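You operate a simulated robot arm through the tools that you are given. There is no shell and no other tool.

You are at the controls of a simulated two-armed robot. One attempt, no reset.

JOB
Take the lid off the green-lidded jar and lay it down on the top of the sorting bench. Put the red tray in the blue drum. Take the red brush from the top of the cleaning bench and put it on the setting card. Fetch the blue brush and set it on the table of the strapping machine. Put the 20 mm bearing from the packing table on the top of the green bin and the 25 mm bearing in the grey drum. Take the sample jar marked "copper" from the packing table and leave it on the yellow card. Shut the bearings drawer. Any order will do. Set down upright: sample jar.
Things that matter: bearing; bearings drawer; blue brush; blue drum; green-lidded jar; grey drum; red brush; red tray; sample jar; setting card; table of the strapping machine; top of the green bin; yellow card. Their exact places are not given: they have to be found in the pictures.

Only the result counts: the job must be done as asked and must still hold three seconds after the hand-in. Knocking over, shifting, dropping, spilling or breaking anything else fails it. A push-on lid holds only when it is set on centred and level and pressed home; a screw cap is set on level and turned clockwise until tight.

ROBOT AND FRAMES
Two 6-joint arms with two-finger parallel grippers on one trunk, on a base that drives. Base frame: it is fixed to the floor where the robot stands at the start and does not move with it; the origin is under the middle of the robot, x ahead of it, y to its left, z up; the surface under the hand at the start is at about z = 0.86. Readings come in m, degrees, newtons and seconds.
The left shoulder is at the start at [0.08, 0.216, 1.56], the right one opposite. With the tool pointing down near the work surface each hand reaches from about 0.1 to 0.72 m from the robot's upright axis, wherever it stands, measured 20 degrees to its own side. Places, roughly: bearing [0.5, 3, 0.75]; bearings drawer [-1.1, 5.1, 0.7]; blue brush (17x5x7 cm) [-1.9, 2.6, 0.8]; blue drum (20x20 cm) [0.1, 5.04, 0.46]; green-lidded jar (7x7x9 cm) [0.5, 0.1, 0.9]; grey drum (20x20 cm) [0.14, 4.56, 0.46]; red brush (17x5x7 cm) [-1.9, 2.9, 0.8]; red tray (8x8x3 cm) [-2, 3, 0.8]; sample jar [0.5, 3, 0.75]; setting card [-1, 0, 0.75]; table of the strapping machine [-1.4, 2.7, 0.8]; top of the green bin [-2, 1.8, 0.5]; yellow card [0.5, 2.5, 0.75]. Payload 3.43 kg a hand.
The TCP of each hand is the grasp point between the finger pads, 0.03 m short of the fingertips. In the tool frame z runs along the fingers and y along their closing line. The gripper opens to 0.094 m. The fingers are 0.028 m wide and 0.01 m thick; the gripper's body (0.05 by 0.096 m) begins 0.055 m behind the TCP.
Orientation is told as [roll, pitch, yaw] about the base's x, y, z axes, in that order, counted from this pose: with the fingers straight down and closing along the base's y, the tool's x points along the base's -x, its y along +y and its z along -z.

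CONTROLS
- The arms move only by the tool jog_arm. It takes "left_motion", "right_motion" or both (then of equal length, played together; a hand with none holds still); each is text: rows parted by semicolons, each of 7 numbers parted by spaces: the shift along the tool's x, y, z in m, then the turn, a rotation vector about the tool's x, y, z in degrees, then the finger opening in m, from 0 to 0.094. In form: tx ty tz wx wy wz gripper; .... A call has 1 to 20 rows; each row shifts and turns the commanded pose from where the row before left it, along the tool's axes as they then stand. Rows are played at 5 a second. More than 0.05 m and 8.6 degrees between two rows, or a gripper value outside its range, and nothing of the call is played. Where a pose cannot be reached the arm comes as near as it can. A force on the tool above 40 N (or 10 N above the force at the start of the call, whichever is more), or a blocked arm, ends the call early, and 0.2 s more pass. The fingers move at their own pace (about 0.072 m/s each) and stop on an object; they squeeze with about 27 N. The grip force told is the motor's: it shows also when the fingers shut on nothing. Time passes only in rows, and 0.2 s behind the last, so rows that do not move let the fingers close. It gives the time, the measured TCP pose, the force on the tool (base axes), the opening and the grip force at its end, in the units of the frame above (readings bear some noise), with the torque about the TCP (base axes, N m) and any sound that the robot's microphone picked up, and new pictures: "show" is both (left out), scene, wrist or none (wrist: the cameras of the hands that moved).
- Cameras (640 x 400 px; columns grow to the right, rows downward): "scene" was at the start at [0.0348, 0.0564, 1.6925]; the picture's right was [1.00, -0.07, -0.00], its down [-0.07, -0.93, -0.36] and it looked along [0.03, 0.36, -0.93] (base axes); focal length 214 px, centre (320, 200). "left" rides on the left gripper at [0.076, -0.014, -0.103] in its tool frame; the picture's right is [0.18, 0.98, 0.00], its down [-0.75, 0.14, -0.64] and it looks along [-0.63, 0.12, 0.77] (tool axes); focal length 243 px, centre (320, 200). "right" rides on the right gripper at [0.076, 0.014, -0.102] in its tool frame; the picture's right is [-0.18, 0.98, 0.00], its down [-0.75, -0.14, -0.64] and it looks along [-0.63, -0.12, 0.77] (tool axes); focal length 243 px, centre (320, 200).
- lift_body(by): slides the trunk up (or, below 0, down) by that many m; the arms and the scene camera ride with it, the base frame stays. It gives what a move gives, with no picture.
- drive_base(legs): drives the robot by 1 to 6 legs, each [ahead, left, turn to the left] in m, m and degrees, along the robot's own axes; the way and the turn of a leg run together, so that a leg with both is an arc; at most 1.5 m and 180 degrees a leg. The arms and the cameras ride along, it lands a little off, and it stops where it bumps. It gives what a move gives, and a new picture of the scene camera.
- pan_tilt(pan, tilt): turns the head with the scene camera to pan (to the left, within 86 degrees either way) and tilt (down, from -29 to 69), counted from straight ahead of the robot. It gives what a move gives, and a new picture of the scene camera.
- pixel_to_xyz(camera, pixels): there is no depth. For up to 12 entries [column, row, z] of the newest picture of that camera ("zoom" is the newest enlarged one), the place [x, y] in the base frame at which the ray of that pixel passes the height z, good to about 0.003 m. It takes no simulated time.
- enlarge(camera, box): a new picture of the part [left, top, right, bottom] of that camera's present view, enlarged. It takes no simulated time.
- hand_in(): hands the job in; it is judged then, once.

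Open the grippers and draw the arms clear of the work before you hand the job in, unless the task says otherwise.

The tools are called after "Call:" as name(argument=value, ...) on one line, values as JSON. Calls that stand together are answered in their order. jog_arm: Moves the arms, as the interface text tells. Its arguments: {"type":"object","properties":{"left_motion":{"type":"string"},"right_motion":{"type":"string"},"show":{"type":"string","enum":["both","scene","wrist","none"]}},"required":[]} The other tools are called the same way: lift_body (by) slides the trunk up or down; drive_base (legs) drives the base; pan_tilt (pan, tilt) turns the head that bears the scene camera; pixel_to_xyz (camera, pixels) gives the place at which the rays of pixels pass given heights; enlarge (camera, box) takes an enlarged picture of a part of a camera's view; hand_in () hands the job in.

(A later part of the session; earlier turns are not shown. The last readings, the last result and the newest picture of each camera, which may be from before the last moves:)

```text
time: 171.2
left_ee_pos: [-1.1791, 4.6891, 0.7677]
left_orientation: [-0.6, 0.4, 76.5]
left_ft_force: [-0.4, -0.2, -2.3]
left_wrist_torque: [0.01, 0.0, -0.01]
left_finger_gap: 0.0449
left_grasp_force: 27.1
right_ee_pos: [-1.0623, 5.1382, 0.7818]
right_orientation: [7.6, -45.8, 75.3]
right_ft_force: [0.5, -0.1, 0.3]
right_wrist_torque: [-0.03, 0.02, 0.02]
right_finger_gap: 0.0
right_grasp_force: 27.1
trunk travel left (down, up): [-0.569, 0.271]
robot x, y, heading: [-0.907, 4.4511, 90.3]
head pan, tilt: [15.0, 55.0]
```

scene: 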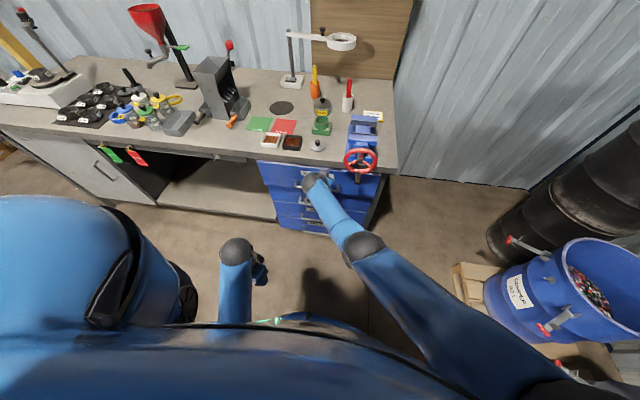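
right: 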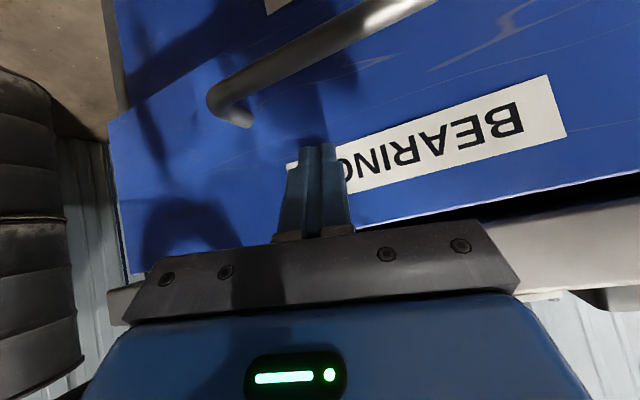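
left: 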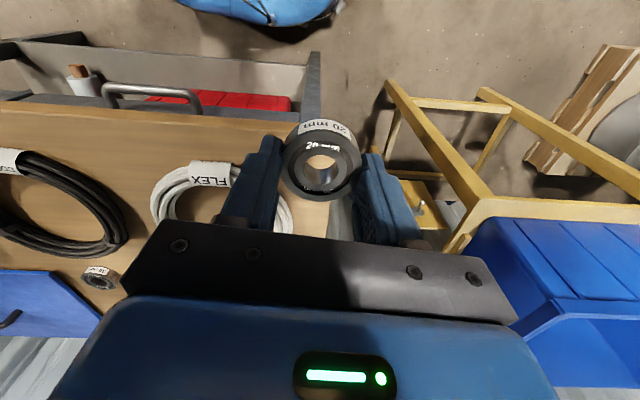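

It is almost flush; I push on in 8 mm steps until the force rises.

Call:
jog_arm(right_motion="-0.0052 0.0021 0.0057 0 0 0 0; -0.0052 0.0021 0.0057 0 0 0 0; -0.0052 0.0021 0.0057 0 0 0 0; 0 0 0 0 0 0 0", show="both")

```text
time: 172.2
left_ee_pos: [-1.1797, 4.688, 0.768]
left_orientation: [-0.5, 0.4, 76.5]
left_ft_force: [-0.1, 0.3, -0.9]
left_wrist_torque: [0.01, 0.01, 0.01]
left_finger_gap: 0.0453
left_grasp_force: 27.5
right_ee_pos: [-1.0626, 5.1536, 0.7843]
right_orientation: [7.5, -45.7, 75.3]
right_ft_force: [-0.7, -0.3, -0.8]
right_wrist_torque: [0.0, -0.01, 0.02]
right_finger_gap: 0.0
right_grasp_force: 26.7
right hand out of reach, approached as far as the arm can: row 3
trunk travel left (down, up): [-0.569, 0.271]
robot x, y, heading: [-0.9093, 4.4508, 90.5]
head pan, tilt: [15.0, 55.0]
```

scene: 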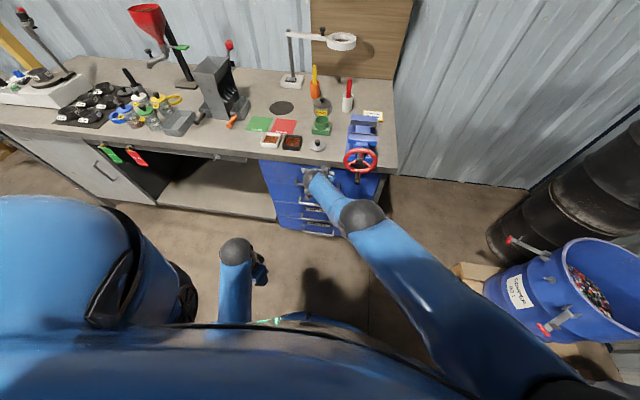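
right: 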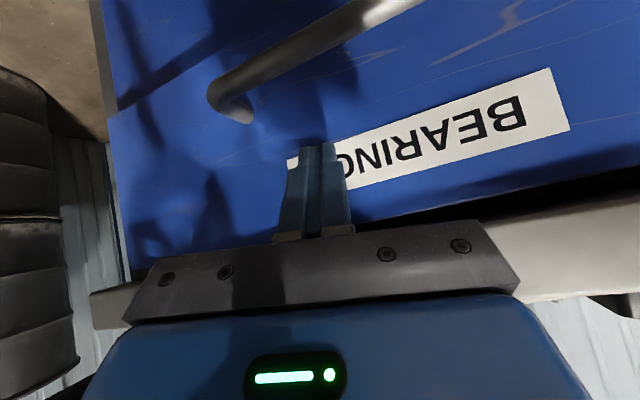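

The arm is at its limit; I drive the base ahead 2.5 cm to keep pushing.

Call:
drive_base(legs=[[0.025, 0, 0]])

Call:
enlarge(camera="scene", box=[220, 120, 420, 270])

Call:
enlarge(camera="right", box=[80, 0, 640, 350])

```text
time: 173.1
left_ee_pos: [-1.1788, 4.705, 0.7693]
left_orientation: [-0.3, 0.2, 76.5]
left_ft_force: [-0.2, -0.5, -0.5]
left_wrist_torque: [-0.05, 0.03, -0.02]
left_finger_gap: 0.0452
left_grasp_force: 27.1
right_ee_pos: [-1.0651, 5.1663, 0.7874]
right_orientation: [7.0, -45.7, 75.5]
right_ft_force: [3.2, -18.0, 13.3]
right_wrist_torque: [0.23, 0.01, -0.01]
right_finger_gap: 0.0
right_grasp_force: 26.8
trunk travel left (down, up): [-0.569, 0.271]
robot x, y, heading: [-0.9082, 4.4705, 90.0]
head pan, tilt: [15.0, 55.0]
stopped in leg 1: the force on the tool passed its limit at 110 N (the readings are from after the stop); the commanded pose is now the measured one
```

scene: 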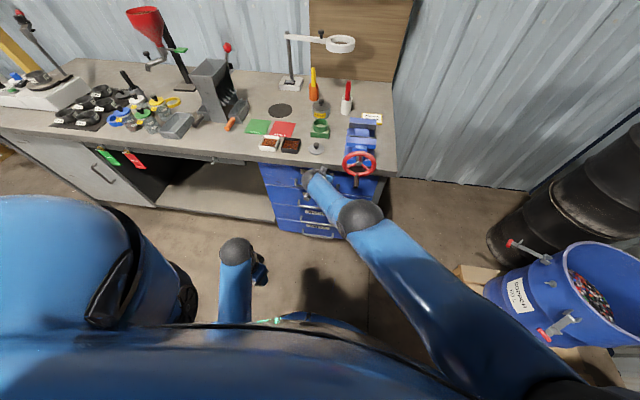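

```text
2.67 times, centred on (320, 195) of scene
```

zoom: 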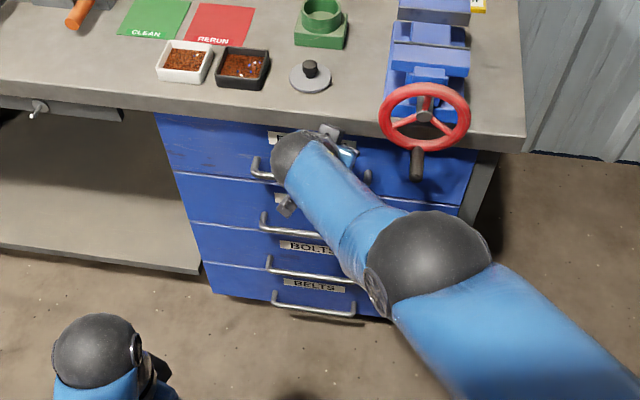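

```text
1.14 times, centred on (360, 175) of right
```

zoom: 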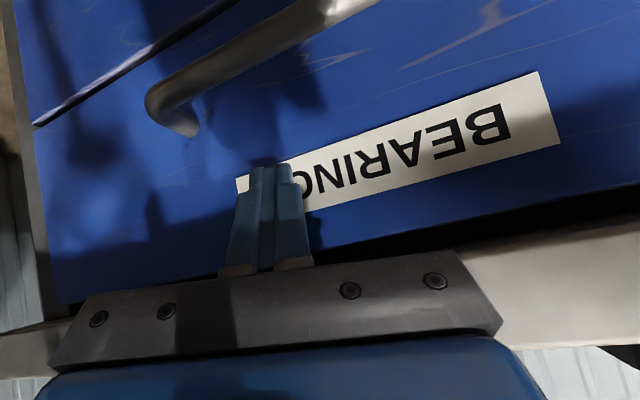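

The push met a hard stop: the drawer front is flush with the others. I back the base away.

Call:
drive_base(legs=[[-0.15, 0, 0]])

Call:
enlarge(camera="scene", box=[220, 120, 420, 270])

```text
time: 174.5
left_ee_pos: [-1.1784, 4.5596, 0.7678]
left_orientation: [-0.4, 0.6, 76.7]
left_ft_force: [-0.8, 0.1, -0.5]
left_wrist_torque: [-0.01, -0.02, 0.01]
left_finger_gap: 0.0452
left_grasp_force: 26.4
right_ee_pos: [-1.0629, 5.0217, 0.7824]
right_orientation: [6.8, -45.4, 75.7]
right_ft_force: [-0.2, -0.1, -0.1]
right_wrist_torque: [0.01, 0.01, -0.02]
right_finger_gap: 0.0001
right_grasp_force: 27.3
trunk travel left (down, up): [-0.569, 0.271]
robot x, y, heading: [-0.9093, 4.3218, 90.1]
head pan, tilt: [15.0, 55.0]
```

scene: 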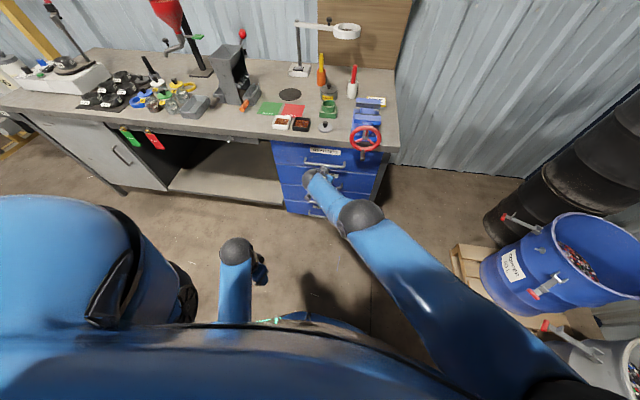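

```text
2.67 times, centred on (320, 195) of scene
```

zoom: 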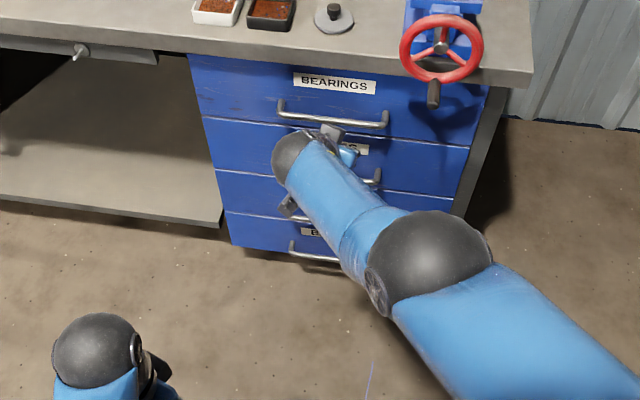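

The BEARINGS drawer is shut flush. I retract the right hand and rotate the fingers back to vertical.

Call:
jog_arm(right_motion="0.0286 -0.007 -0.0306 0 0 0 0; 0.0286 -0.007 -0.0306 0 0 0 0; 0.0286 -0.007 -0.0306 0 0 0 0; 0.0286 -0.007 -0.0306 0 0 0 0; 0 0 0 0 7.5 0 0; 0 0 0 0 7.5 0 0; 0 0 0 0 7.5 0 0; 0 0 0 0 7.5 0 0; 0 0 0 0 7.5 0 0; 0 0 0 0 7.5 0 0; 0 0 0 0 0 0 0", show="none")

```text
time: 176.9
left_ee_pos: [-1.1799, 4.5596, 0.7677]
left_orientation: [-0.5, 0.4, 76.6]
left_ft_force: [-1.0, -0.1, -1.3]
left_wrist_torque: [0.0, 0.02, -0.02]
left_finger_gap: 0.0453
left_grasp_force: 27.2
right_ee_pos: [-1.1055, 4.8847, 0.7494]
right_orientation: [4.8, -0.6, 80.5]
right_ft_force: [0.7, 0.7, 1.0]
right_wrist_torque: [0.05, 0.03, 0.02]
right_finger_gap: 0.0001
right_grasp_force: 27.2
right hand out of reach, approached as far as the arm can: row 1, 2, 3, 4, 7, 8, 9, 10
trunk travel left (down, up): [-0.569, 0.271]
robot x, y, heading: [-0.9058, 4.3214, 90.2]
head pan, tilt: [15.0, 55.0]
```

I correct the small roll/yaw offsets, raise the trunk and bring the right hand back to its side.

Call:
lift_body(by=0.21)

Call:
jog_arm(right_motion="0 -0.04 0 2.4 0 -4.7 0; 0 -0.04 0 2.4 0 -4.7 0; 0 -0.045 0 0 0 0 0; 0.02 -0.04 0 0 0 0 0; 0.02 -0.04 0 0 0 0 0; 0.02 -0.04 0 0 0 0 0; 0.02 -0.04 0 0 0 0 0; 0.02 -0.04 0 0 0 0 0; 0.025 -0.04 0 0 0 0 0; 0.025 -0.04 0 0 0 0 0; 0.03 -0.02 0 0 0 0 0; 0.03 0 0 0 0 0 0; 0 0 0 0 0 0 0.04", show="scene")

```text
time: 179.1
left_ee_pos: [-1.1798, 4.5582, 0.9781]
left_orientation: [-0.4, 0.5, 76.6]
left_ft_force: [-0.7, 0.2, -1.0]
left_wrist_torque: [-0.02, -0.04, 0.01]
left_finger_gap: 0.0451
left_grasp_force: 26.9
right_ee_pos: [-1.1053, 4.8854, 0.9594]
right_orientation: [4.7, -0.7, 80.5]
right_ft_force: [0.7, -0.8, -0.3]
right_wrist_torque: [-0.03, 0.02, 0.01]
right_finger_gap: 0.0
right_grasp_force: 26.7
trunk travel left (down, up): [-0.779, 0.061]
robot x, y, heading: [-0.906, 4.3175, 90.1]
head pan, tilt: [15.0, 55.0]
```

```text
time: 181.9
left_ee_pos: [-1.179, 4.5591, 0.9782]
left_orientation: [-0.4, 0.4, 76.5]
left_ft_force: [-0.1, -0.1, -0.8]
left_wrist_torque: [0.0, -0.02, -0.01]
left_finger_gap: 0.0453
left_grasp_force: 26.8
right_ee_pos: [-0.7803, 4.9009, 0.78]
right_orientation: [-0.3, -1.0, 89.9]
right_ft_force: [0.3, 0.5, 0.2]
right_wrist_torque: [0.02, 0.02, 0.0]
right_finger_gap: 0.0402
right_grasp_force: 0.1
right hand out of reach, approached as far as the arm can: row 1, 2, 3, 4, 5, 6, 7, 8, 9, 10, 11, 12
trunk travel left (down, up): [-0.779, 0.061]
robot x, y, heading: [-0.9085, 4.3224, 90.1]
head pan, tilt: [15.0, 55.0]
```

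scene: 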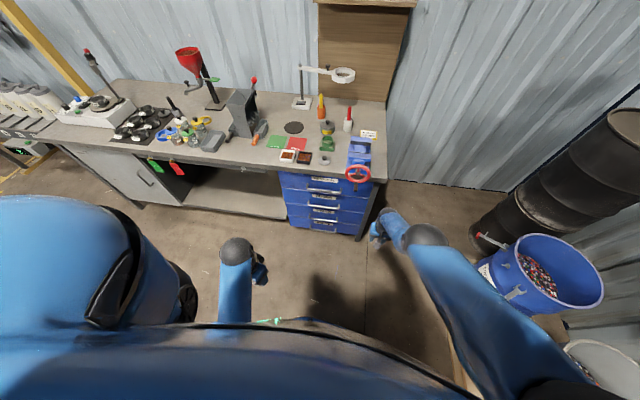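

The right arm ended low and stretched, perhaps in an awkward posture. I try to move it up step by step.

Call:
jog_arm(right_motion="0 0 -0.03 0 0 0 0.04; 0 0 -0.03 0 0 0 0.04; 0 0 -0.03 0 0 0 0.04; 0 0 -0.03 0 0 0 0.04; 0 0 0 0 0 0 0.04", show="both")

```text
time: 183.1
left_ee_pos: [-1.1789, 4.5592, 0.9771]
left_orientation: [-0.4, 0.4, 76.5]
left_ft_force: [-0.4, -0.8, -1.4]
left_wrist_torque: [-0.01, -0.03, -0.01]
left_finger_gap: 0.0452
left_grasp_force: 27.0
right_ee_pos: [-0.7922, 4.9586, 0.8552]
right_orientation: [-0.2, -1.0, 89.9]
right_ft_force: [1.0, -0.5, 1.1]
right_wrist_torque: [0.0, 0.0, 0.02]
right_finger_gap: 0.04
right_grasp_force: 0.2
right hand out of reach, approached as far as the arm can: row 1, 2, 3, 4
trunk travel left (down, up): [-0.779, 0.061]
robot x, y, heading: [-0.9051, 4.3234, 90.4]
head pan, tilt: [15.0, 55.0]
```

scene: 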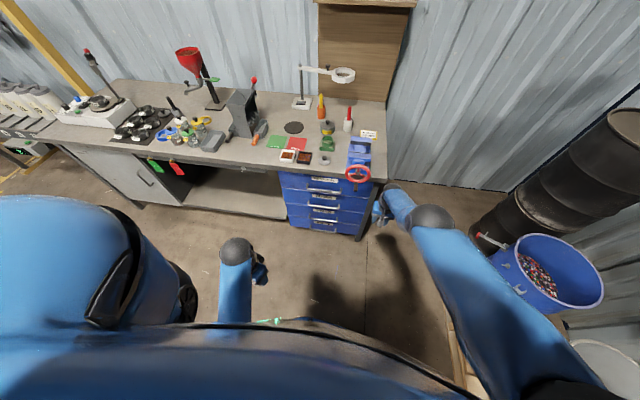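
right: 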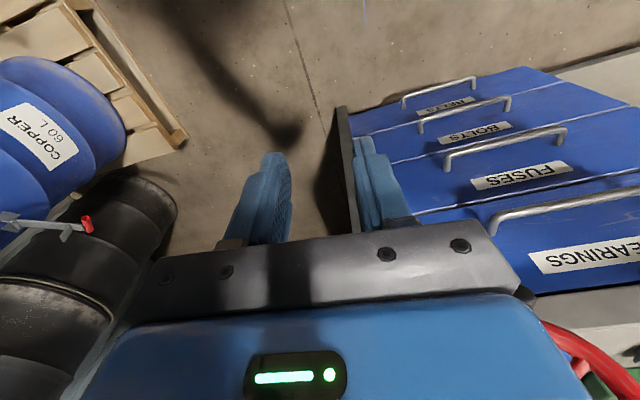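

The arm seems to be fully stretched and stuck at the straight-elbow limit. I tilt the fingers forward again (which brings the wrist closer) to let the elbow bend.

Call:
jog_arm(right_motion="0.01 0 0.01 0 0 0 0.04; 0.02 0 0.02 0 -7.5 0 0.04; 0.02 0 0.01 0 -7.5 0 0.04; 0.02 0 0 0 -7.5 0 0.04; 0.02 0 0 0 -7.5 0 0.04; 0.02 0 0 0 -7.5 0 0.04; 0 0 0 0 0 0 0.04", show="both")

```text
time: 184.7
left_ee_pos: [-1.1792, 4.5601, 0.9787]
left_orientation: [-0.5, 0.4, 76.7]
left_ft_force: [-0.8, -0.6, -1.1]
left_wrist_torque: [0.01, -0.01, 0.0]
left_finger_gap: 0.0452
left_grasp_force: 26.9
right_ee_pos: [-0.8022, 4.9195, 0.7375]
right_orientation: [-1.1, -35.2, 90.1]
right_ft_force: [0.7, 0.9, 0.4]
right_wrist_torque: [0.04, 0.01, -0.02]
right_finger_gap: 0.0398
right_grasp_force: 0.1
right hand out of reach, approached as far as the arm can: row 2, 3, 4, 5, 6
trunk travel left (down, up): [-0.779, 0.061]
robot x, y, heading: [-0.9071, 4.3239, 90.2]
head pan, tilt: [15.0, 55.0]
```

scene: 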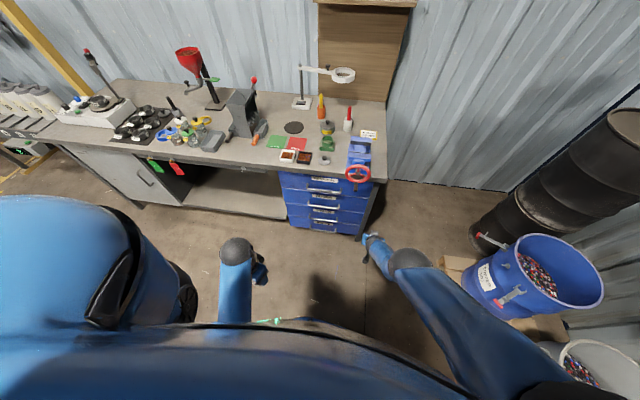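
right: 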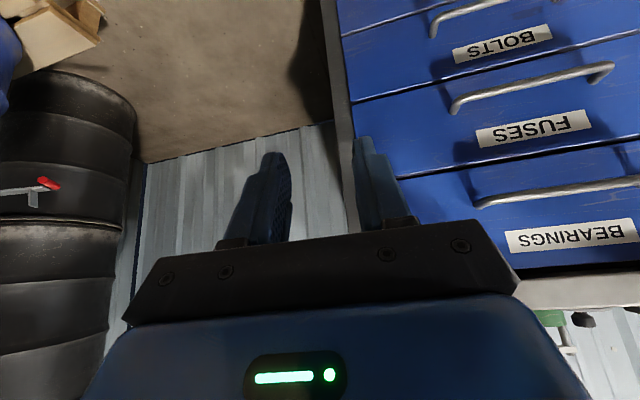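

The elbow has bent a little. I pull the hand straight back in this tilted orientation.

Call:
jog_arm(right_motion="0.0328 0 -0.023 0 0 0 0.04; 0.0328 0 -0.023 0 0 0 0.04; 0.0328 0 -0.023 0 0 0 0.04; 0.0328 0 -0.023 0 0 0 0.04; 0 0 0 0 0 0 0.04", show="scene")

```text
time: 185.9
left_ee_pos: [-1.1794, 4.5596, 0.9772]
left_orientation: [-0.4, 0.5, 76.7]
left_ft_force: [0.5, 0.1, -0.8]
left_wrist_torque: [0.01, 0.01, 0.01]
left_finger_gap: 0.0453
left_grasp_force: 27.2
right_ee_pos: [-0.8037, 4.7563, 0.7382]
right_orientation: [-1.1, -35.2, 90.1]
right_ft_force: [0.1, -0.2, -0.1]
right_wrist_torque: [0.01, -0.02, -0.01]
right_finger_gap: 0.0398
right_grasp_force: 0.1
right hand out of reach, approached as far as the arm can: row 1
trunk travel left (down, up): [-0.779, 0.061]
robot x, y, heading: [-0.9083, 4.3224, 90.5]
head pan, tilt: [15.0, 55.0]
```

scene: 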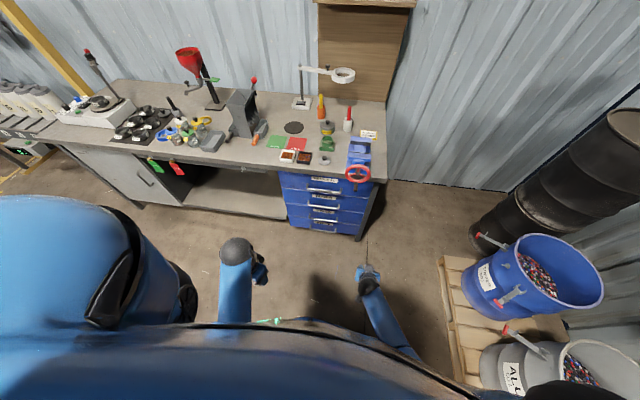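

Retraction works now. I rotate back to vertical here (within reach), then bring it to the usual tucked place.

Call:
jog_arm(right_motion="0 0 0 0 7.05 0 0.04; 0 0 0 0 7.05 0 0.04; 0 0 0 0 7.05 0 0.04; 0 0 0 0 7.05 0 0.04; 0 0 0 1.1 7.05 0 0.04; 0.02 -0.04 0 0 0 0 0.04; 0.02 -0.04 -0.02 0 0 0 0.04; 0.02 -0.03 -0.03 0 0 0 0.04; 0.02 -0.03 -0.03 0 0 0 0.04; 0.02 0 -0.04 0 0 0 0.04; 0 0 -0.04 0 0 0 0.04; 0 0 -0.04 0 0 0 0.04; 0 0 0 0 0 0 0.04", show="scene")

```text
time: 188.7
left_ee_pos: [-1.1798, 4.5599, 0.9776]
left_orientation: [-0.4, 0.3, 76.6]
left_ft_force: [0.9, 0.1, -0.7]
left_wrist_torque: [0.01, -0.02, 0.02]
left_finger_gap: 0.045
left_grasp_force: 26.6
right_ee_pos: [-0.6707, 4.6562, 0.9438]
right_orientation: [-2.0, 0.2, 89.3]
right_ft_force: [-0.1, -0.1, 0.2]
right_wrist_torque: [0.01, -0.01, 0.02]
right_finger_gap: 0.0399
right_grasp_force: 0.0
trunk travel left (down, up): [-0.779, 0.061]
robot x, y, heading: [-0.9036, 4.3211, 90.5]
head pan, tilt: [15.0, 55.0]
```

scene: 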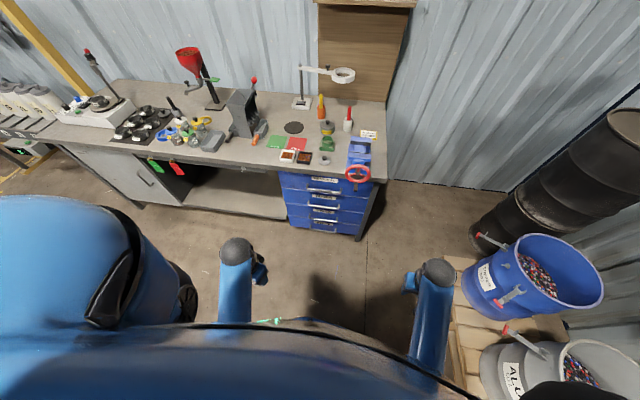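

Arms are back to normal. To see the passage westward I shift east a bit and turn left to face −x.

Call:
drive_base(legs=[[0.05, -0.3, 0], [0, 0, 88]])

Call:
pan_tilt(pan=0, tilt=35)

```text
time: 194.5
left_ee_pos: [-0.8532, 4.1093, 0.9778]
left_orientation: [-0.3, 0.4, 164.6]
left_ft_force: [-0.9, 0.2, -0.9]
left_wrist_torque: [0.0, -0.01, 0.01]
left_finger_gap: 0.0452
left_grasp_force: 27.2
right_ee_pos: [-0.9341, 4.6204, 0.9415]
right_orientation: [-2.0, 0.0, 177.3]
right_ft_force: [0.2, 0.2, 0.0]
right_wrist_torque: [-0.02, -0.05, -0.03]
right_finger_gap: 0.0399
right_grasp_force: 0.0
trunk travel left (down, up): [-0.779, 0.061]
robot x, y, heading: [-0.6084, 4.3728, 178.4]
head pan, tilt: [15.0, 55.0]
```

scene: 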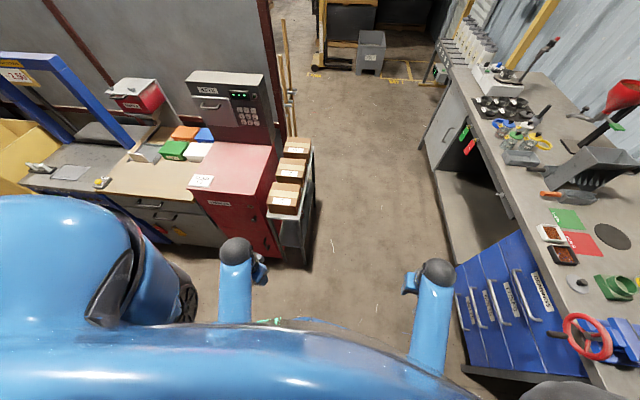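

```text
time: 195.3
left_ee_pos: [-0.8548, 4.1088, 0.978]
left_orientation: [-0.3, 0.4, 164.6]
left_ft_force: [-0.4, -0.2, -0.7]
left_wrist_torque: [-0.02, -0.03, 0.01]
left_finger_gap: 0.0451
left_grasp_force: 27.6
right_ee_pos: [-0.9337, 4.6221, 0.943]
right_orientation: [-2.1, 0.0, 177.3]
right_ft_force: [-0.3, 0.7, 1.1]
right_wrist_torque: [-0.01, -0.01, -0.04]
right_finger_gap: 0.0399
right_grasp_force: 0.1
trunk travel left (down, up): [-0.779, 0.061]
robot x, y, heading: [-0.6084, 4.3717, 178.4]
head pan, tilt: [0.0, 35.0]
```

scene: 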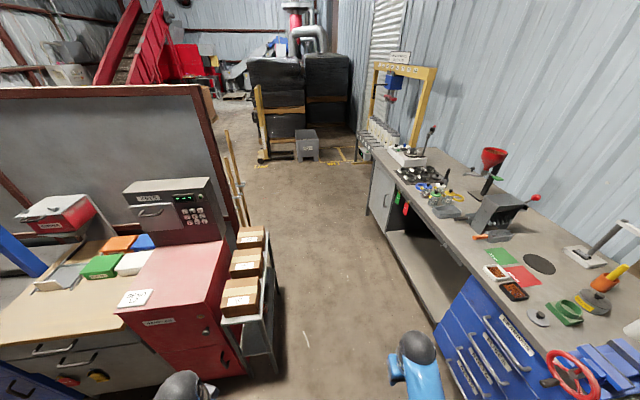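

I see a red cabinet with cardboard boxes on the left (that's what I touched) and the passage ahead. I enlarge some parts.

Call:
enlarge(camera="scene", box=[0, 150, 320, 350])

Call:
pixel_to_xyz(camera="scene", pixels=[[283, 350, 0.0], [275, 375, 0.0], [270, 245, 0.9], [250, 310, 0.8], [375, 230, 0.0], [437, 320, 0.0], [410, 212, 0.85], [236, 225, 0.0], [200, 88, 1.3], [375, 150, 0.85]])

```text
2.00 times, centred on (160, 250) of scene
```

zoom: 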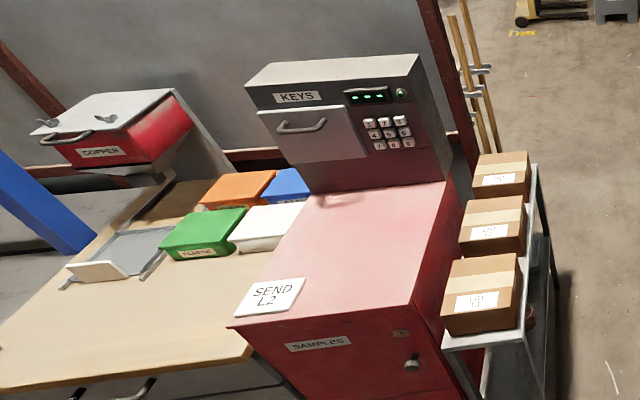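

```text
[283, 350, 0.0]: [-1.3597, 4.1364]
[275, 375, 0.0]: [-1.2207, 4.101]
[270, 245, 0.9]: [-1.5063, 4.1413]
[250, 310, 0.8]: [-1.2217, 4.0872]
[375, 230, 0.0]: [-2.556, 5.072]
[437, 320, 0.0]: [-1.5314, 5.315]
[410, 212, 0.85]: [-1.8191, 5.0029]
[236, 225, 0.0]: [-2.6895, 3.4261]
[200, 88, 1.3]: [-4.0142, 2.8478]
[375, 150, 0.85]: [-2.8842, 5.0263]
```

The side shelf with boxes ends at y≈4.14 and the bench front is at y≈5.0, so I'll pass at y≈4.58. I raise the trunk a bit and drive west.

Call:
lift_body(by=0.055)

Call:
drive_base(legs=[[0, -0.2, 1.4], [0.7, 0, 0]])

```text
time: 196.3
left_ee_pos: [-0.8543, 4.1097, 1.0325]
left_orientation: [-0.5, 0.4, 164.6]
left_ft_force: [-0.3, -0.3, -1.2]
left_wrist_torque: [-0.01, 0.0, -0.01]
left_finger_gap: 0.0452
left_grasp_force: 26.3
right_ee_pos: [-0.9342, 4.6207, 0.9977]
right_orientation: [-2.1, 0.0, 177.3]
right_ft_force: [-0.1, -0.1, -0.2]
right_wrist_torque: [-0.01, -0.01, 0.0]
right_finger_gap: 0.0401
right_grasp_force: 0.1
trunk travel left (down, up): [-0.834, 0.006]
robot x, y, heading: [-0.6078, 4.3739, 178.6]
head pan, tilt: [0.0, 35.0]
```

```text
time: 201.3
left_ee_pos: [-1.5364, 4.2985, 1.0331]
left_orientation: [-0.4, 0.3, 166.7]
left_ft_force: [0.1, -0.4, -1.2]
left_wrist_torque: [0.02, 0.02, 0.0]
left_finger_gap: 0.0455
left_grasp_force: 27.5
right_ee_pos: [-1.6354, 4.807, 0.9955]
right_orientation: [-2.0, -0.1, 179.5]
right_ft_force: [1.0, -0.8, 0.4]
right_wrist_torque: [0.01, -0.02, -0.03]
right_finger_gap: 0.0398
right_grasp_force: 0.0
trunk travel left (down, up): [-0.834, 0.006]
robot x, y, heading: [-1.3016, 4.5689, -179.6]
head pan, tilt: [0.0, 35.0]
```

scene: 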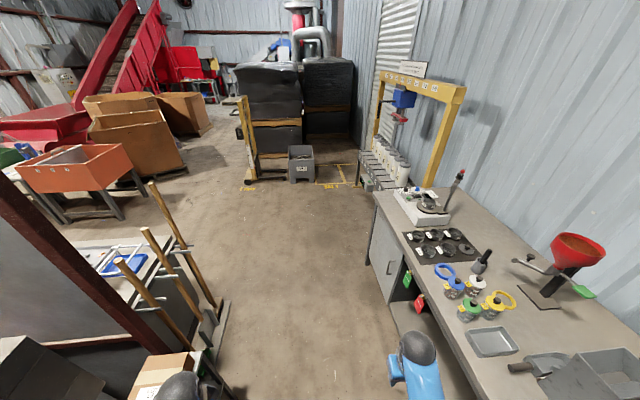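

Passing well. I check the positions of the brooms and the bench end on the left before going on.

Call:
pixel_to_xyz(camera="scene", pixels=[[225, 305, 0.0], [230, 370, 0.0], [180, 245, 0.8], [120, 260, 0.8], [45, 225, 0.6], [245, 185, 0.0], [370, 275, 0.0], [105, 215, 0.0], [290, 180, 0.0]])

Call:
enlarge(camera="scene", box=[0, 130, 260, 400])

```text
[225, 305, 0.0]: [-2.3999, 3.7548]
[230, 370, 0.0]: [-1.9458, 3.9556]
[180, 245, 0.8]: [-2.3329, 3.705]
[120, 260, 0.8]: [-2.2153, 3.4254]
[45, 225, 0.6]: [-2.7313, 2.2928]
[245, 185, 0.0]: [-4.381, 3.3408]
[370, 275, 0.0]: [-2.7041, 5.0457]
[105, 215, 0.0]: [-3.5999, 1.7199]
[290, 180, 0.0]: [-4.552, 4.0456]
```

```text
1.48 times, centred on (130, 265) of scene
```

zoom: 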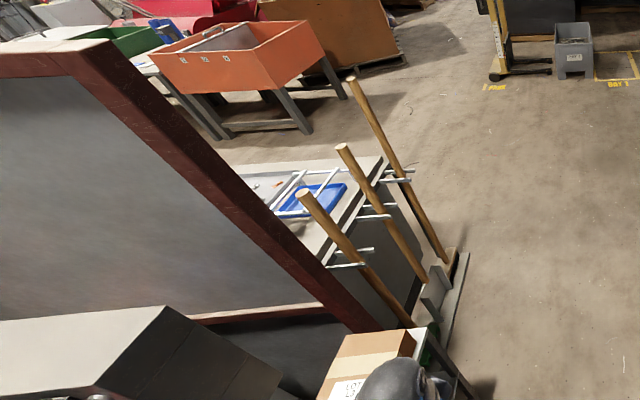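

The cleaning bench is on the partition's west side (x≈−1.8…−2.35, y<3.7). I drive on to x≈−2.75 and turn left to face −y.

Call:
drive_base(legs=[[1.45, 0, -0.4], [0, 0, 90]])

Call:
pan_tilt(pan=10, tilt=30)

```text
time: 212.3
left_ee_pos: [-2.4774, 4.326, 1.0325]
left_orientation: [-0.4, 0.4, -104.1]
left_ft_force: [-0.7, -0.5, -0.7]
left_wrist_torque: [0.04, 0.01, 0.01]
left_finger_gap: 0.045
left_grasp_force: 27.5
right_ee_pos: [-2.9882, 4.2351, 0.997]
right_orientation: [-2.0, 0.0, -91.4]
right_ft_force: [-0.4, -0.2, 0.1]
right_wrist_torque: [-0.02, 0.01, -0.01]
right_finger_gap: 0.04
right_grasp_force: 0.0
trunk travel left (down, up): [-0.834, 0.006]
robot x, y, heading: [-2.749, 4.5652, -90.6]
head pan, tilt: [0.0, 35.0]
```

scene: 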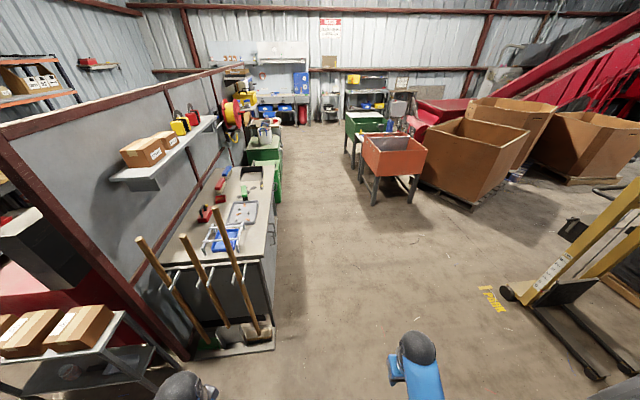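

```text
time: 213.0
left_ee_pos: [-2.4783, 4.326, 1.0324]
left_orientation: [-0.3, 0.3, -104.1]
left_ft_force: [-0.4, 0.0, -0.9]
left_wrist_torque: [0.01, -0.01, -0.03]
left_finger_gap: 0.0451
left_grasp_force: 26.7
right_ee_pos: [-2.9881, 4.2351, 0.9959]
right_orientation: [-1.9, 0.0, -91.5]
right_ft_force: [0.7, 0.0, 1.0]
right_wrist_torque: [-0.02, 0.01, 0.0]
right_finger_gap: 0.0398
right_grasp_force: 0.0
trunk travel left (down, up): [-0.834, 0.006]
robot x, y, heading: [-2.7495, 4.566, -90.2]
head pan, tilt: [10.0, 30.0]
```

scene: 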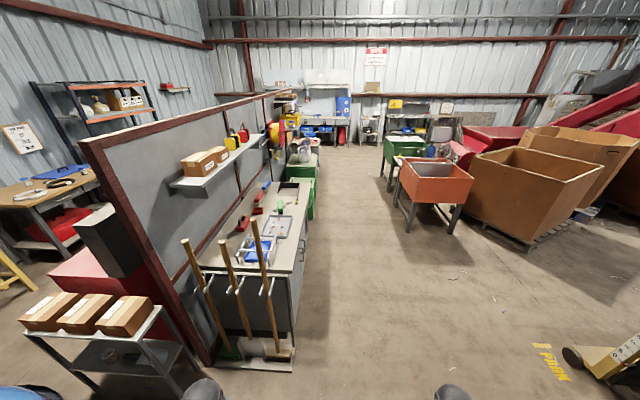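

Now I have a view of the cleaning bench and a green bin beyond. I enlarge.

Call:
enlarge(camera="scene", box=[170, 120, 330, 270])

Call:
enlarge(camera="scene", box=[230, 170, 310, 240])

Call:
enlarge(camera="scene", box=[270, 120, 340, 200])

```text
2.67 times, centred on (250, 195) of scene
```

zoom: 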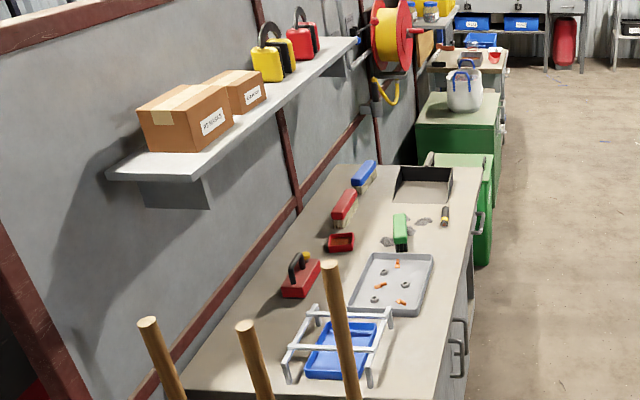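

```text
5.71 times, centred on (270, 205) of scene
```

zoom: 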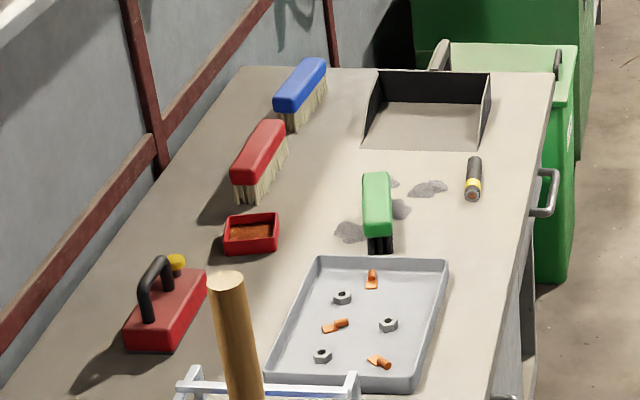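

```text
5.00 times, centred on (305, 160) of scene
```

zoom: 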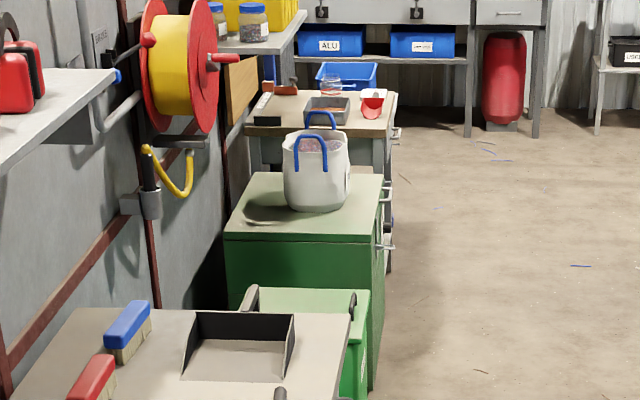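

I identify: red brush, blue brush, red tray (with brown granules), and two green things: a light-green wheeled bin at the bench end and a dark-green box with a white bag. I compute their positions.

Call:
pixel_to_xyz(camera="scene", pixels=[[302, 181, 0.5], [302, 181, 0.7], [300, 163, 0.7], [300, 163, 0.8], [268, 184, 0.85], [259, 197, 0.85], [258, 211, 0.83], [306, 182, 0.83], [253, 181, 0.83], [290, 272, 0.83], [297, 184, 0.83], [317, 218, 0.0]])

```text
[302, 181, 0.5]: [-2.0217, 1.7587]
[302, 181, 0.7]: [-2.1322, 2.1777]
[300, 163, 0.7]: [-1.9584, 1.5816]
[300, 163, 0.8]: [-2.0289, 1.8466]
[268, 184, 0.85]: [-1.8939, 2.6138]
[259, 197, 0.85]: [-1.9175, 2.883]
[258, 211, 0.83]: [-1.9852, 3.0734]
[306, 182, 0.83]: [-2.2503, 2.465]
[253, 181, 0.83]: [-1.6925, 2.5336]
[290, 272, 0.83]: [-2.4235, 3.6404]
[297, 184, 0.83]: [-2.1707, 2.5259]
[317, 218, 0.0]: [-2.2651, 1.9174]
```

Blue brush ≈(−1.89, 2.61), red brush ≈(−1.92, 2.88), red tray ≈(−1.98, 3.07), light green bin lid ≈(−2.02, 1.76, 0.5). I check the aisle's width at the orange trough.

Call:
pixel_to_xyz(camera="scene", pixels=[[406, 232, 0.0], [452, 232, 0.0], [385, 191, 0.0], [400, 168, 0.8], [310, 187.5, 0.5], [296, 179, 0.5], [313, 219, 0.0], [298, 360, 0.0], [293, 262, 0.8], [304, 190, 0.0]])

Call:
enlarge(camera="scene", box=[280, 150, 360, 230])

```text
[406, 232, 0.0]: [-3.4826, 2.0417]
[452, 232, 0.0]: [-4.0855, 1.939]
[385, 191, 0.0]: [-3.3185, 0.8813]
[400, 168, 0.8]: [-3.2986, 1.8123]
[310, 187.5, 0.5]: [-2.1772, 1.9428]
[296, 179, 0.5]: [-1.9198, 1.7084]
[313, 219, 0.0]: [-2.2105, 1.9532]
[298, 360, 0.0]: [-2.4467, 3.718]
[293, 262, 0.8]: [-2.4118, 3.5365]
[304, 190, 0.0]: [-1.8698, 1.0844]
```

```text
5.00 times, centred on (320, 190) of scene
```

zoom: 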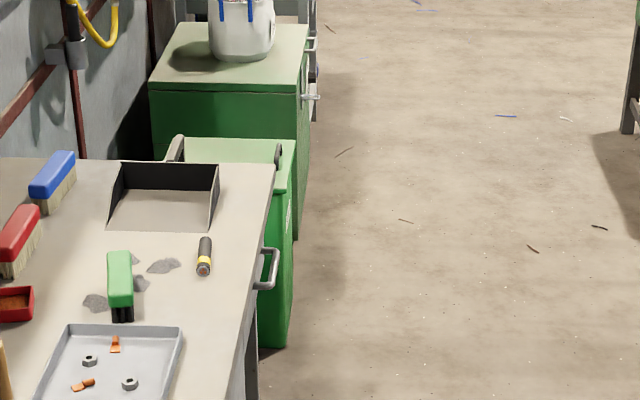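

The aisle is wide (trough at x<−3.3). I shift a bit west to clear the brooms and drive south to the green bin.

Call:
drive_base(legs=[[0, -0.15, 0], [1.4, 0, 0], [0.75, 0.15, 0], [0.7, 0.1, 0]])

```text
time: 228.2
left_ee_pos: [-2.4155, 1.4769, 1.033]
left_orientation: [-0.4, 0.3, -104.7]
left_ft_force: [-0.5, 0.4, -1.6]
left_wrist_torque: [0.0, 0.0, 0.03]
left_finger_gap: 0.0452
left_grasp_force: 27.3
right_ee_pos: [-2.9254, 1.3902, 0.9967]
right_orientation: [-2.1, 0.0, -91.9]
right_ft_force: [1.1, -0.2, 0.1]
right_wrist_torque: [-0.04, -0.01, 0.0]
right_finger_gap: 0.04
right_grasp_force: 0.0
trunk travel left (down, up): [-0.834, 0.006]
robot x, y, heading: [-2.6808, 1.7151, -91.0]
head pan, tilt: [10.0, 30.0]
```

scene: 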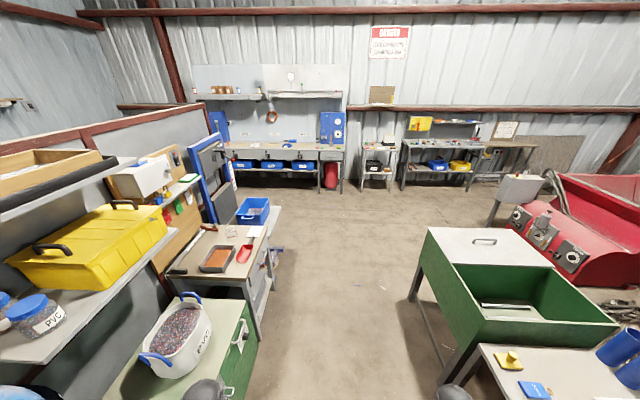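

I'm beside the bin. I turn left to face it (+x) and look down.

Call:
drive_base(legs=[[0, 0, 91]])

Call:
pan_tilt(pan=0, tilt=55)

```text
time: 232.4
left_ee_pos: [-2.4429, 1.9901, 1.0338]
left_orientation: [-0.4, 0.4, -13.9]
left_ft_force: [0.5, 0.1, -2.1]
left_wrist_torque: [0.0, 0.0, 0.0]
left_finger_gap: 0.045
left_grasp_force: 27.3
right_ee_pos: [-2.35, 1.4799, 0.9963]
right_orientation: [-2.0, 0.1, -1.2]
right_ft_force: [-0.6, -0.3, 0.6]
right_wrist_torque: [0.02, 0.02, 0.0]
right_finger_gap: 0.04
right_grasp_force: 0.0
trunk travel left (down, up): [-0.834, 0.006]
robot x, y, heading: [-2.6849, 1.7206, -0.2]
head pan, tilt: [10.0, 30.0]
```

scene: 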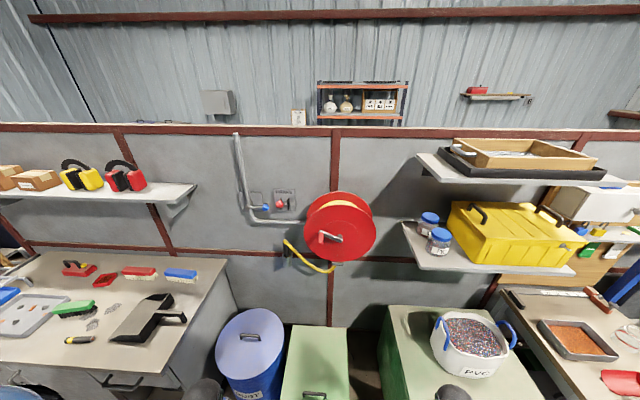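

```text
time: 233.3
left_ee_pos: [-2.4429, 1.9894, 1.0337]
left_orientation: [-0.4, 0.4, -13.9]
left_ft_force: [0.5, 0.2, -1.3]
left_wrist_torque: [0.01, -0.02, -0.05]
left_finger_gap: 0.0454
left_grasp_force: 26.9
right_ee_pos: [-2.3505, 1.4796, 0.9965]
right_orientation: [-1.9, 0.0, -1.2]
right_ft_force: [0.3, -0.4, 0.8]
right_wrist_torque: [-0.01, 0.01, -0.01]
right_finger_gap: 0.0401
right_grasp_force: 0.0
trunk travel left (down, up): [-0.834, 0.006]
robot x, y, heading: [-2.6819, 1.7155, -0.3]
head pan, tilt: [0.0, 55.0]
```

scene: 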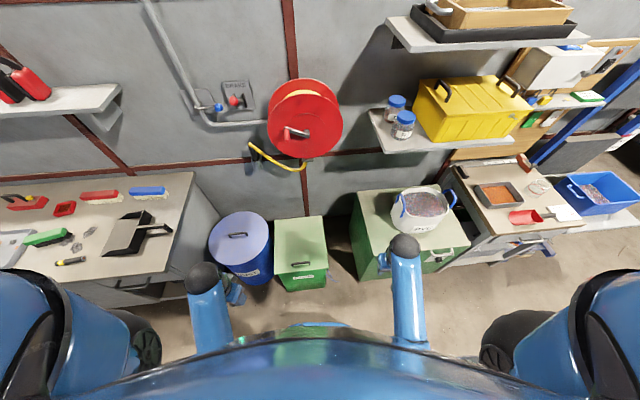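

Straight ahead: a blue bin, the light green bin (lid at (300,238)), and the dark green box. I enlarge to read the labels.

Call:
enlarge(camera="scene", box=[200, 190, 480, 310])

Call:
pixel_to_xyz(camera="scene", pixels=[[300, 238, 0.5], [300, 238, 0.45], [276, 220, 0.5], [322, 216, 0.5], [276, 273, 0.5], [329, 269, 0.5], [300, 265, 0.52], [277, 291, 0.0], [329, 287, 0.0]])

```text
2.29 times, centred on (340, 250) of scene
```

zoom: 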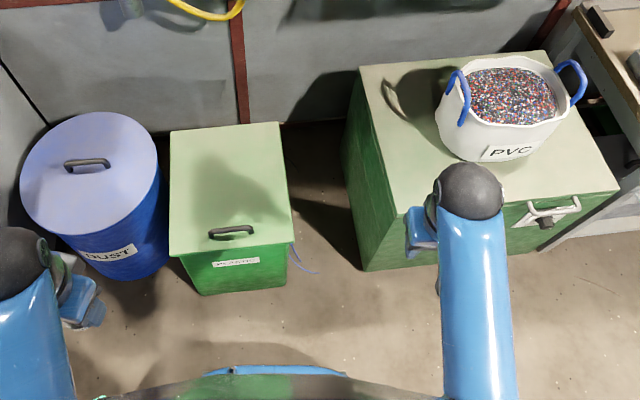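

```text
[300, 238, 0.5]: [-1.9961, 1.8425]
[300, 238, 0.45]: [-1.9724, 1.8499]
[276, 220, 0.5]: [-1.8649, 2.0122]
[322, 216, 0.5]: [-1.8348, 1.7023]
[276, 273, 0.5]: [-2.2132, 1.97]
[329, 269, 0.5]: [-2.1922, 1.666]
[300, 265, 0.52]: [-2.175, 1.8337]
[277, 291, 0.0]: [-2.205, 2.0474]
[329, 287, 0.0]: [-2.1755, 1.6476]
```

The light green bin is labelled PLASTIC, lid spans x −2.21…−1.85, y 1.67…2.0 at z≈0.5. I check the dark green box's front edge relative to my right hand, and straighten the left hand's yaw.

Call:
pixel_to_xyz(camera="scene", pixels=[[366, 254, 0.6], [366, 254, 0.5], [351, 280, 0.0], [462, 246, 0.6], [416, 262, 0.55]])

Call:
jog_arm(left_motion="0 0 0 0 0 -4.6 0.02; 0 0 0 0 0 -4.6 0.02; 0 0 0 0 0 -4.6 0.02; -0.038 -0.015 0 0 0 0 0.02; -0.038 -0.015 0 0 0 0 0.02; -0.038 -0.015 0 0 0 0 0.02; 0 0 0 0 0 0 0.02", show="wrist")

```text
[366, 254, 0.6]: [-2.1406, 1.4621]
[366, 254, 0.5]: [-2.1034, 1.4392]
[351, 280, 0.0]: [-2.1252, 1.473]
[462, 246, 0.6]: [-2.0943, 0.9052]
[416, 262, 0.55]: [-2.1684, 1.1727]
```

```text
time: 234.9
left_ee_pos: [-2.3302, 1.9444, 1.032]
left_orientation: [-0.3, 0.5, 0.0]
left_ft_force: [0.6, -0.2, -1.4]
left_wrist_torque: [-0.01, -0.01, 0.01]
left_finger_gap: 0.0449
left_grasp_force: 26.5
right_ee_pos: [-2.3517, 1.4797, 0.9978]
right_orientation: [-2.0, 0.0, -1.1]
right_ft_force: [0.5, 0.7, 0.2]
right_wrist_torque: [0.0, -0.01, -0.01]
right_finger_gap: 0.0401
right_grasp_force: 0.0
trunk travel left (down, up): [-0.834, 0.006]
robot x, y, heading: [-2.6825, 1.7186, -0.0]
head pan, tilt: [0.0, 55.0]
```

left: 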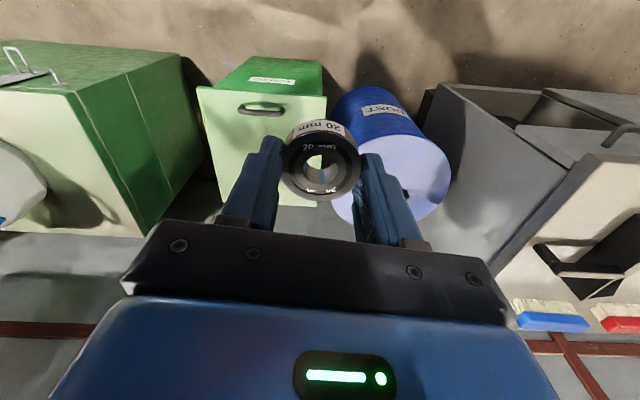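

The left hand is straight now. I move it over the bin lid and then lower the trunk.

Call:
jog_arm(left_motion="-0.0386 -0.0145 0 0 0 0 0.02; -0.0386 -0.0145 0 0 0 0 0.02; -0.0386 -0.0145 0 0 0 0 0.02; -0.0386 -0.0145 0 0 0 0 0.02; -0.0386 -0.0145 0 0 0 0 0.02; -0.0386 -0.0145 0 0 0 0 0.02; -0.0386 -0.0145 0 0 0 0 0.02; 0 0 0 0 0 0 0.02", show="none")

Call:
lift_body(by=-0.4)

Call:
jog_arm(left_motion="0 0 0.01 0 0 0 0.02; 0 0 0 0 0 0 0.02", show="both")

```text
time: 236.7
left_ee_pos: [-2.0588, 1.8409, 1.03]
left_orientation: [-0.3, 0.5, 0.0]
left_ft_force: [0.1, -0.7, -2.0]
left_wrist_torque: [-0.01, 0.0, 0.0]
left_finger_gap: 0.0451
left_grasp_force: 27.5
right_ee_pos: [-2.3507, 1.4793, 0.9958]
right_orientation: [-2.1, -0.1, -1.3]
right_ft_force: [0.9, -0.1, 0.9]
right_wrist_torque: [0.0, 0.03, -0.01]
right_finger_gap: 0.0401
right_grasp_force: 0.0
trunk travel left (down, up): [-0.834, 0.006]
robot x, y, heading: [-2.6844, 1.7207, -0.4]
head pan, tilt: [0.0, 55.0]
```

```text
time: 240.5
left_ee_pos: [-2.0585, 1.8421, 0.6298]
left_orientation: [-0.4, 0.4, 0.0]
left_ft_force: [0.0, -0.6, -0.8]
left_wrist_torque: [0.03, -0.01, 0.02]
left_finger_gap: 0.0452
left_grasp_force: 27.5
right_ee_pos: [-2.3506, 1.4807, 0.5965]
right_orientation: [-2.0, 0.0, -1.2]
right_ft_force: [0.3, 0.2, 0.4]
right_wrist_torque: [0.01, 0.0, -0.01]
right_finger_gap: 0.04
right_grasp_force: 0.1
trunk travel left (down, up): [-0.434, 0.406]
robot x, y, heading: [-2.6807, 1.7214, -0.4]
head pan, tilt: [0.0, 55.0]
```

```text
time: 241.1
left_ee_pos: [-2.0584, 1.8419, 0.6201]
left_orientation: [-0.2, 0.5, -0.1]
left_ft_force: [0.2, 1.2, -0.5]
left_wrist_torque: [-0.02, -0.02, -0.02]
left_finger_gap: 0.0453
left_grasp_force: 26.8
right_ee_pos: [-2.3502, 1.4802, 0.598]
right_orientation: [-2.1, 0.0, -1.2]
right_ft_force: [-1.0, -0.4, -0.8]
right_wrist_torque: [0.03, 0.02, -0.01]
right_finger_gap: 0.0399
right_grasp_force: 0.1
trunk travel left (down, up): [-0.434, 0.406]
robot x, y, heading: [-2.6798, 1.7189, -0.2]
head pan, tilt: [0.0, 55.0]
```

scene: 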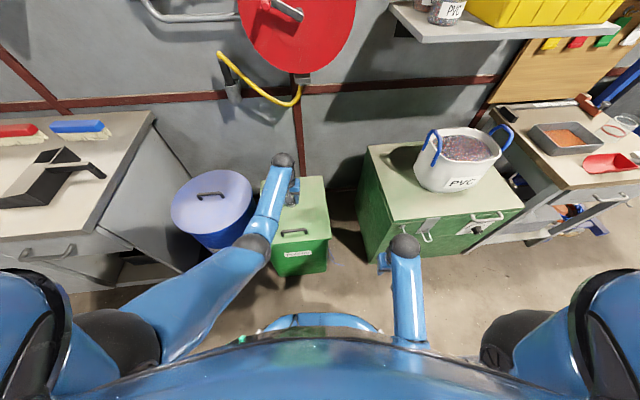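
left: 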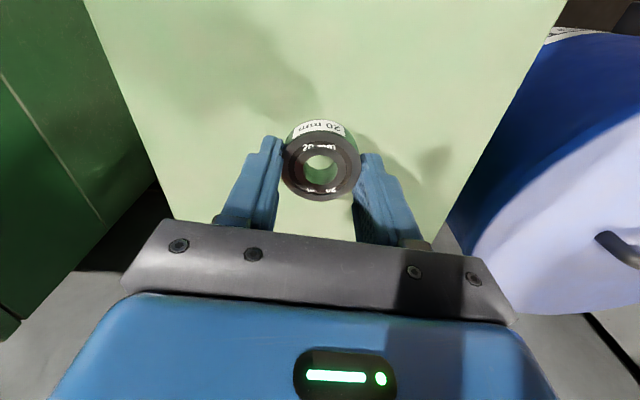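

The bearing is above the lid. I lower it gently until contact.

Call:
jog_arm(left_motion="0 0 0.02 0 0 0 0.02; 0 0 0.02 0 0 0 0.02; 0 0 0.01 0 0 0 0.02; 0 0 0.005 0 0 0 0.02; 0 0 0 0 0 0 0.02", show="wrist")

```text
time: 242.3
left_ee_pos: [-2.0599, 1.8404, 0.5646]
left_orientation: [-0.3, 0.5, 0.0]
left_ft_force: [0.1, 0.8, -2.1]
left_wrist_torque: [0.0, 0.02, -0.02]
left_finger_gap: 0.0452
left_grasp_force: 27.1
right_ee_pos: [-2.3515, 1.4798, 0.5956]
right_orientation: [-2.0, -0.1, -1.2]
right_ft_force: [-1.0, 0.0, 0.0]
right_wrist_torque: [-0.01, 0.0, -0.01]
right_finger_gap: 0.0398
right_grasp_force: 0.1
trunk travel left (down, up): [-0.434, 0.406]
robot x, y, heading: [-2.6836, 1.7186, -0.3]
head pan, tilt: [0.0, 55.0]
```

left: 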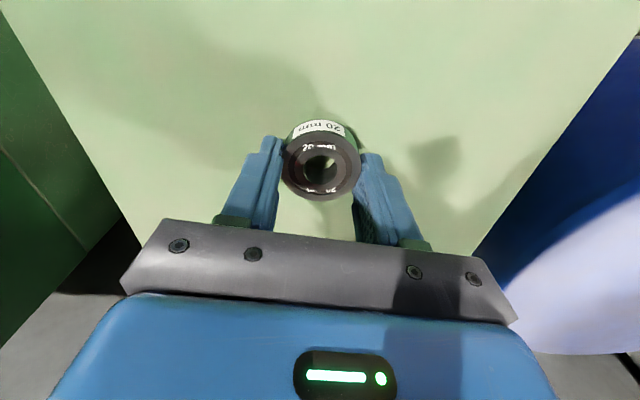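

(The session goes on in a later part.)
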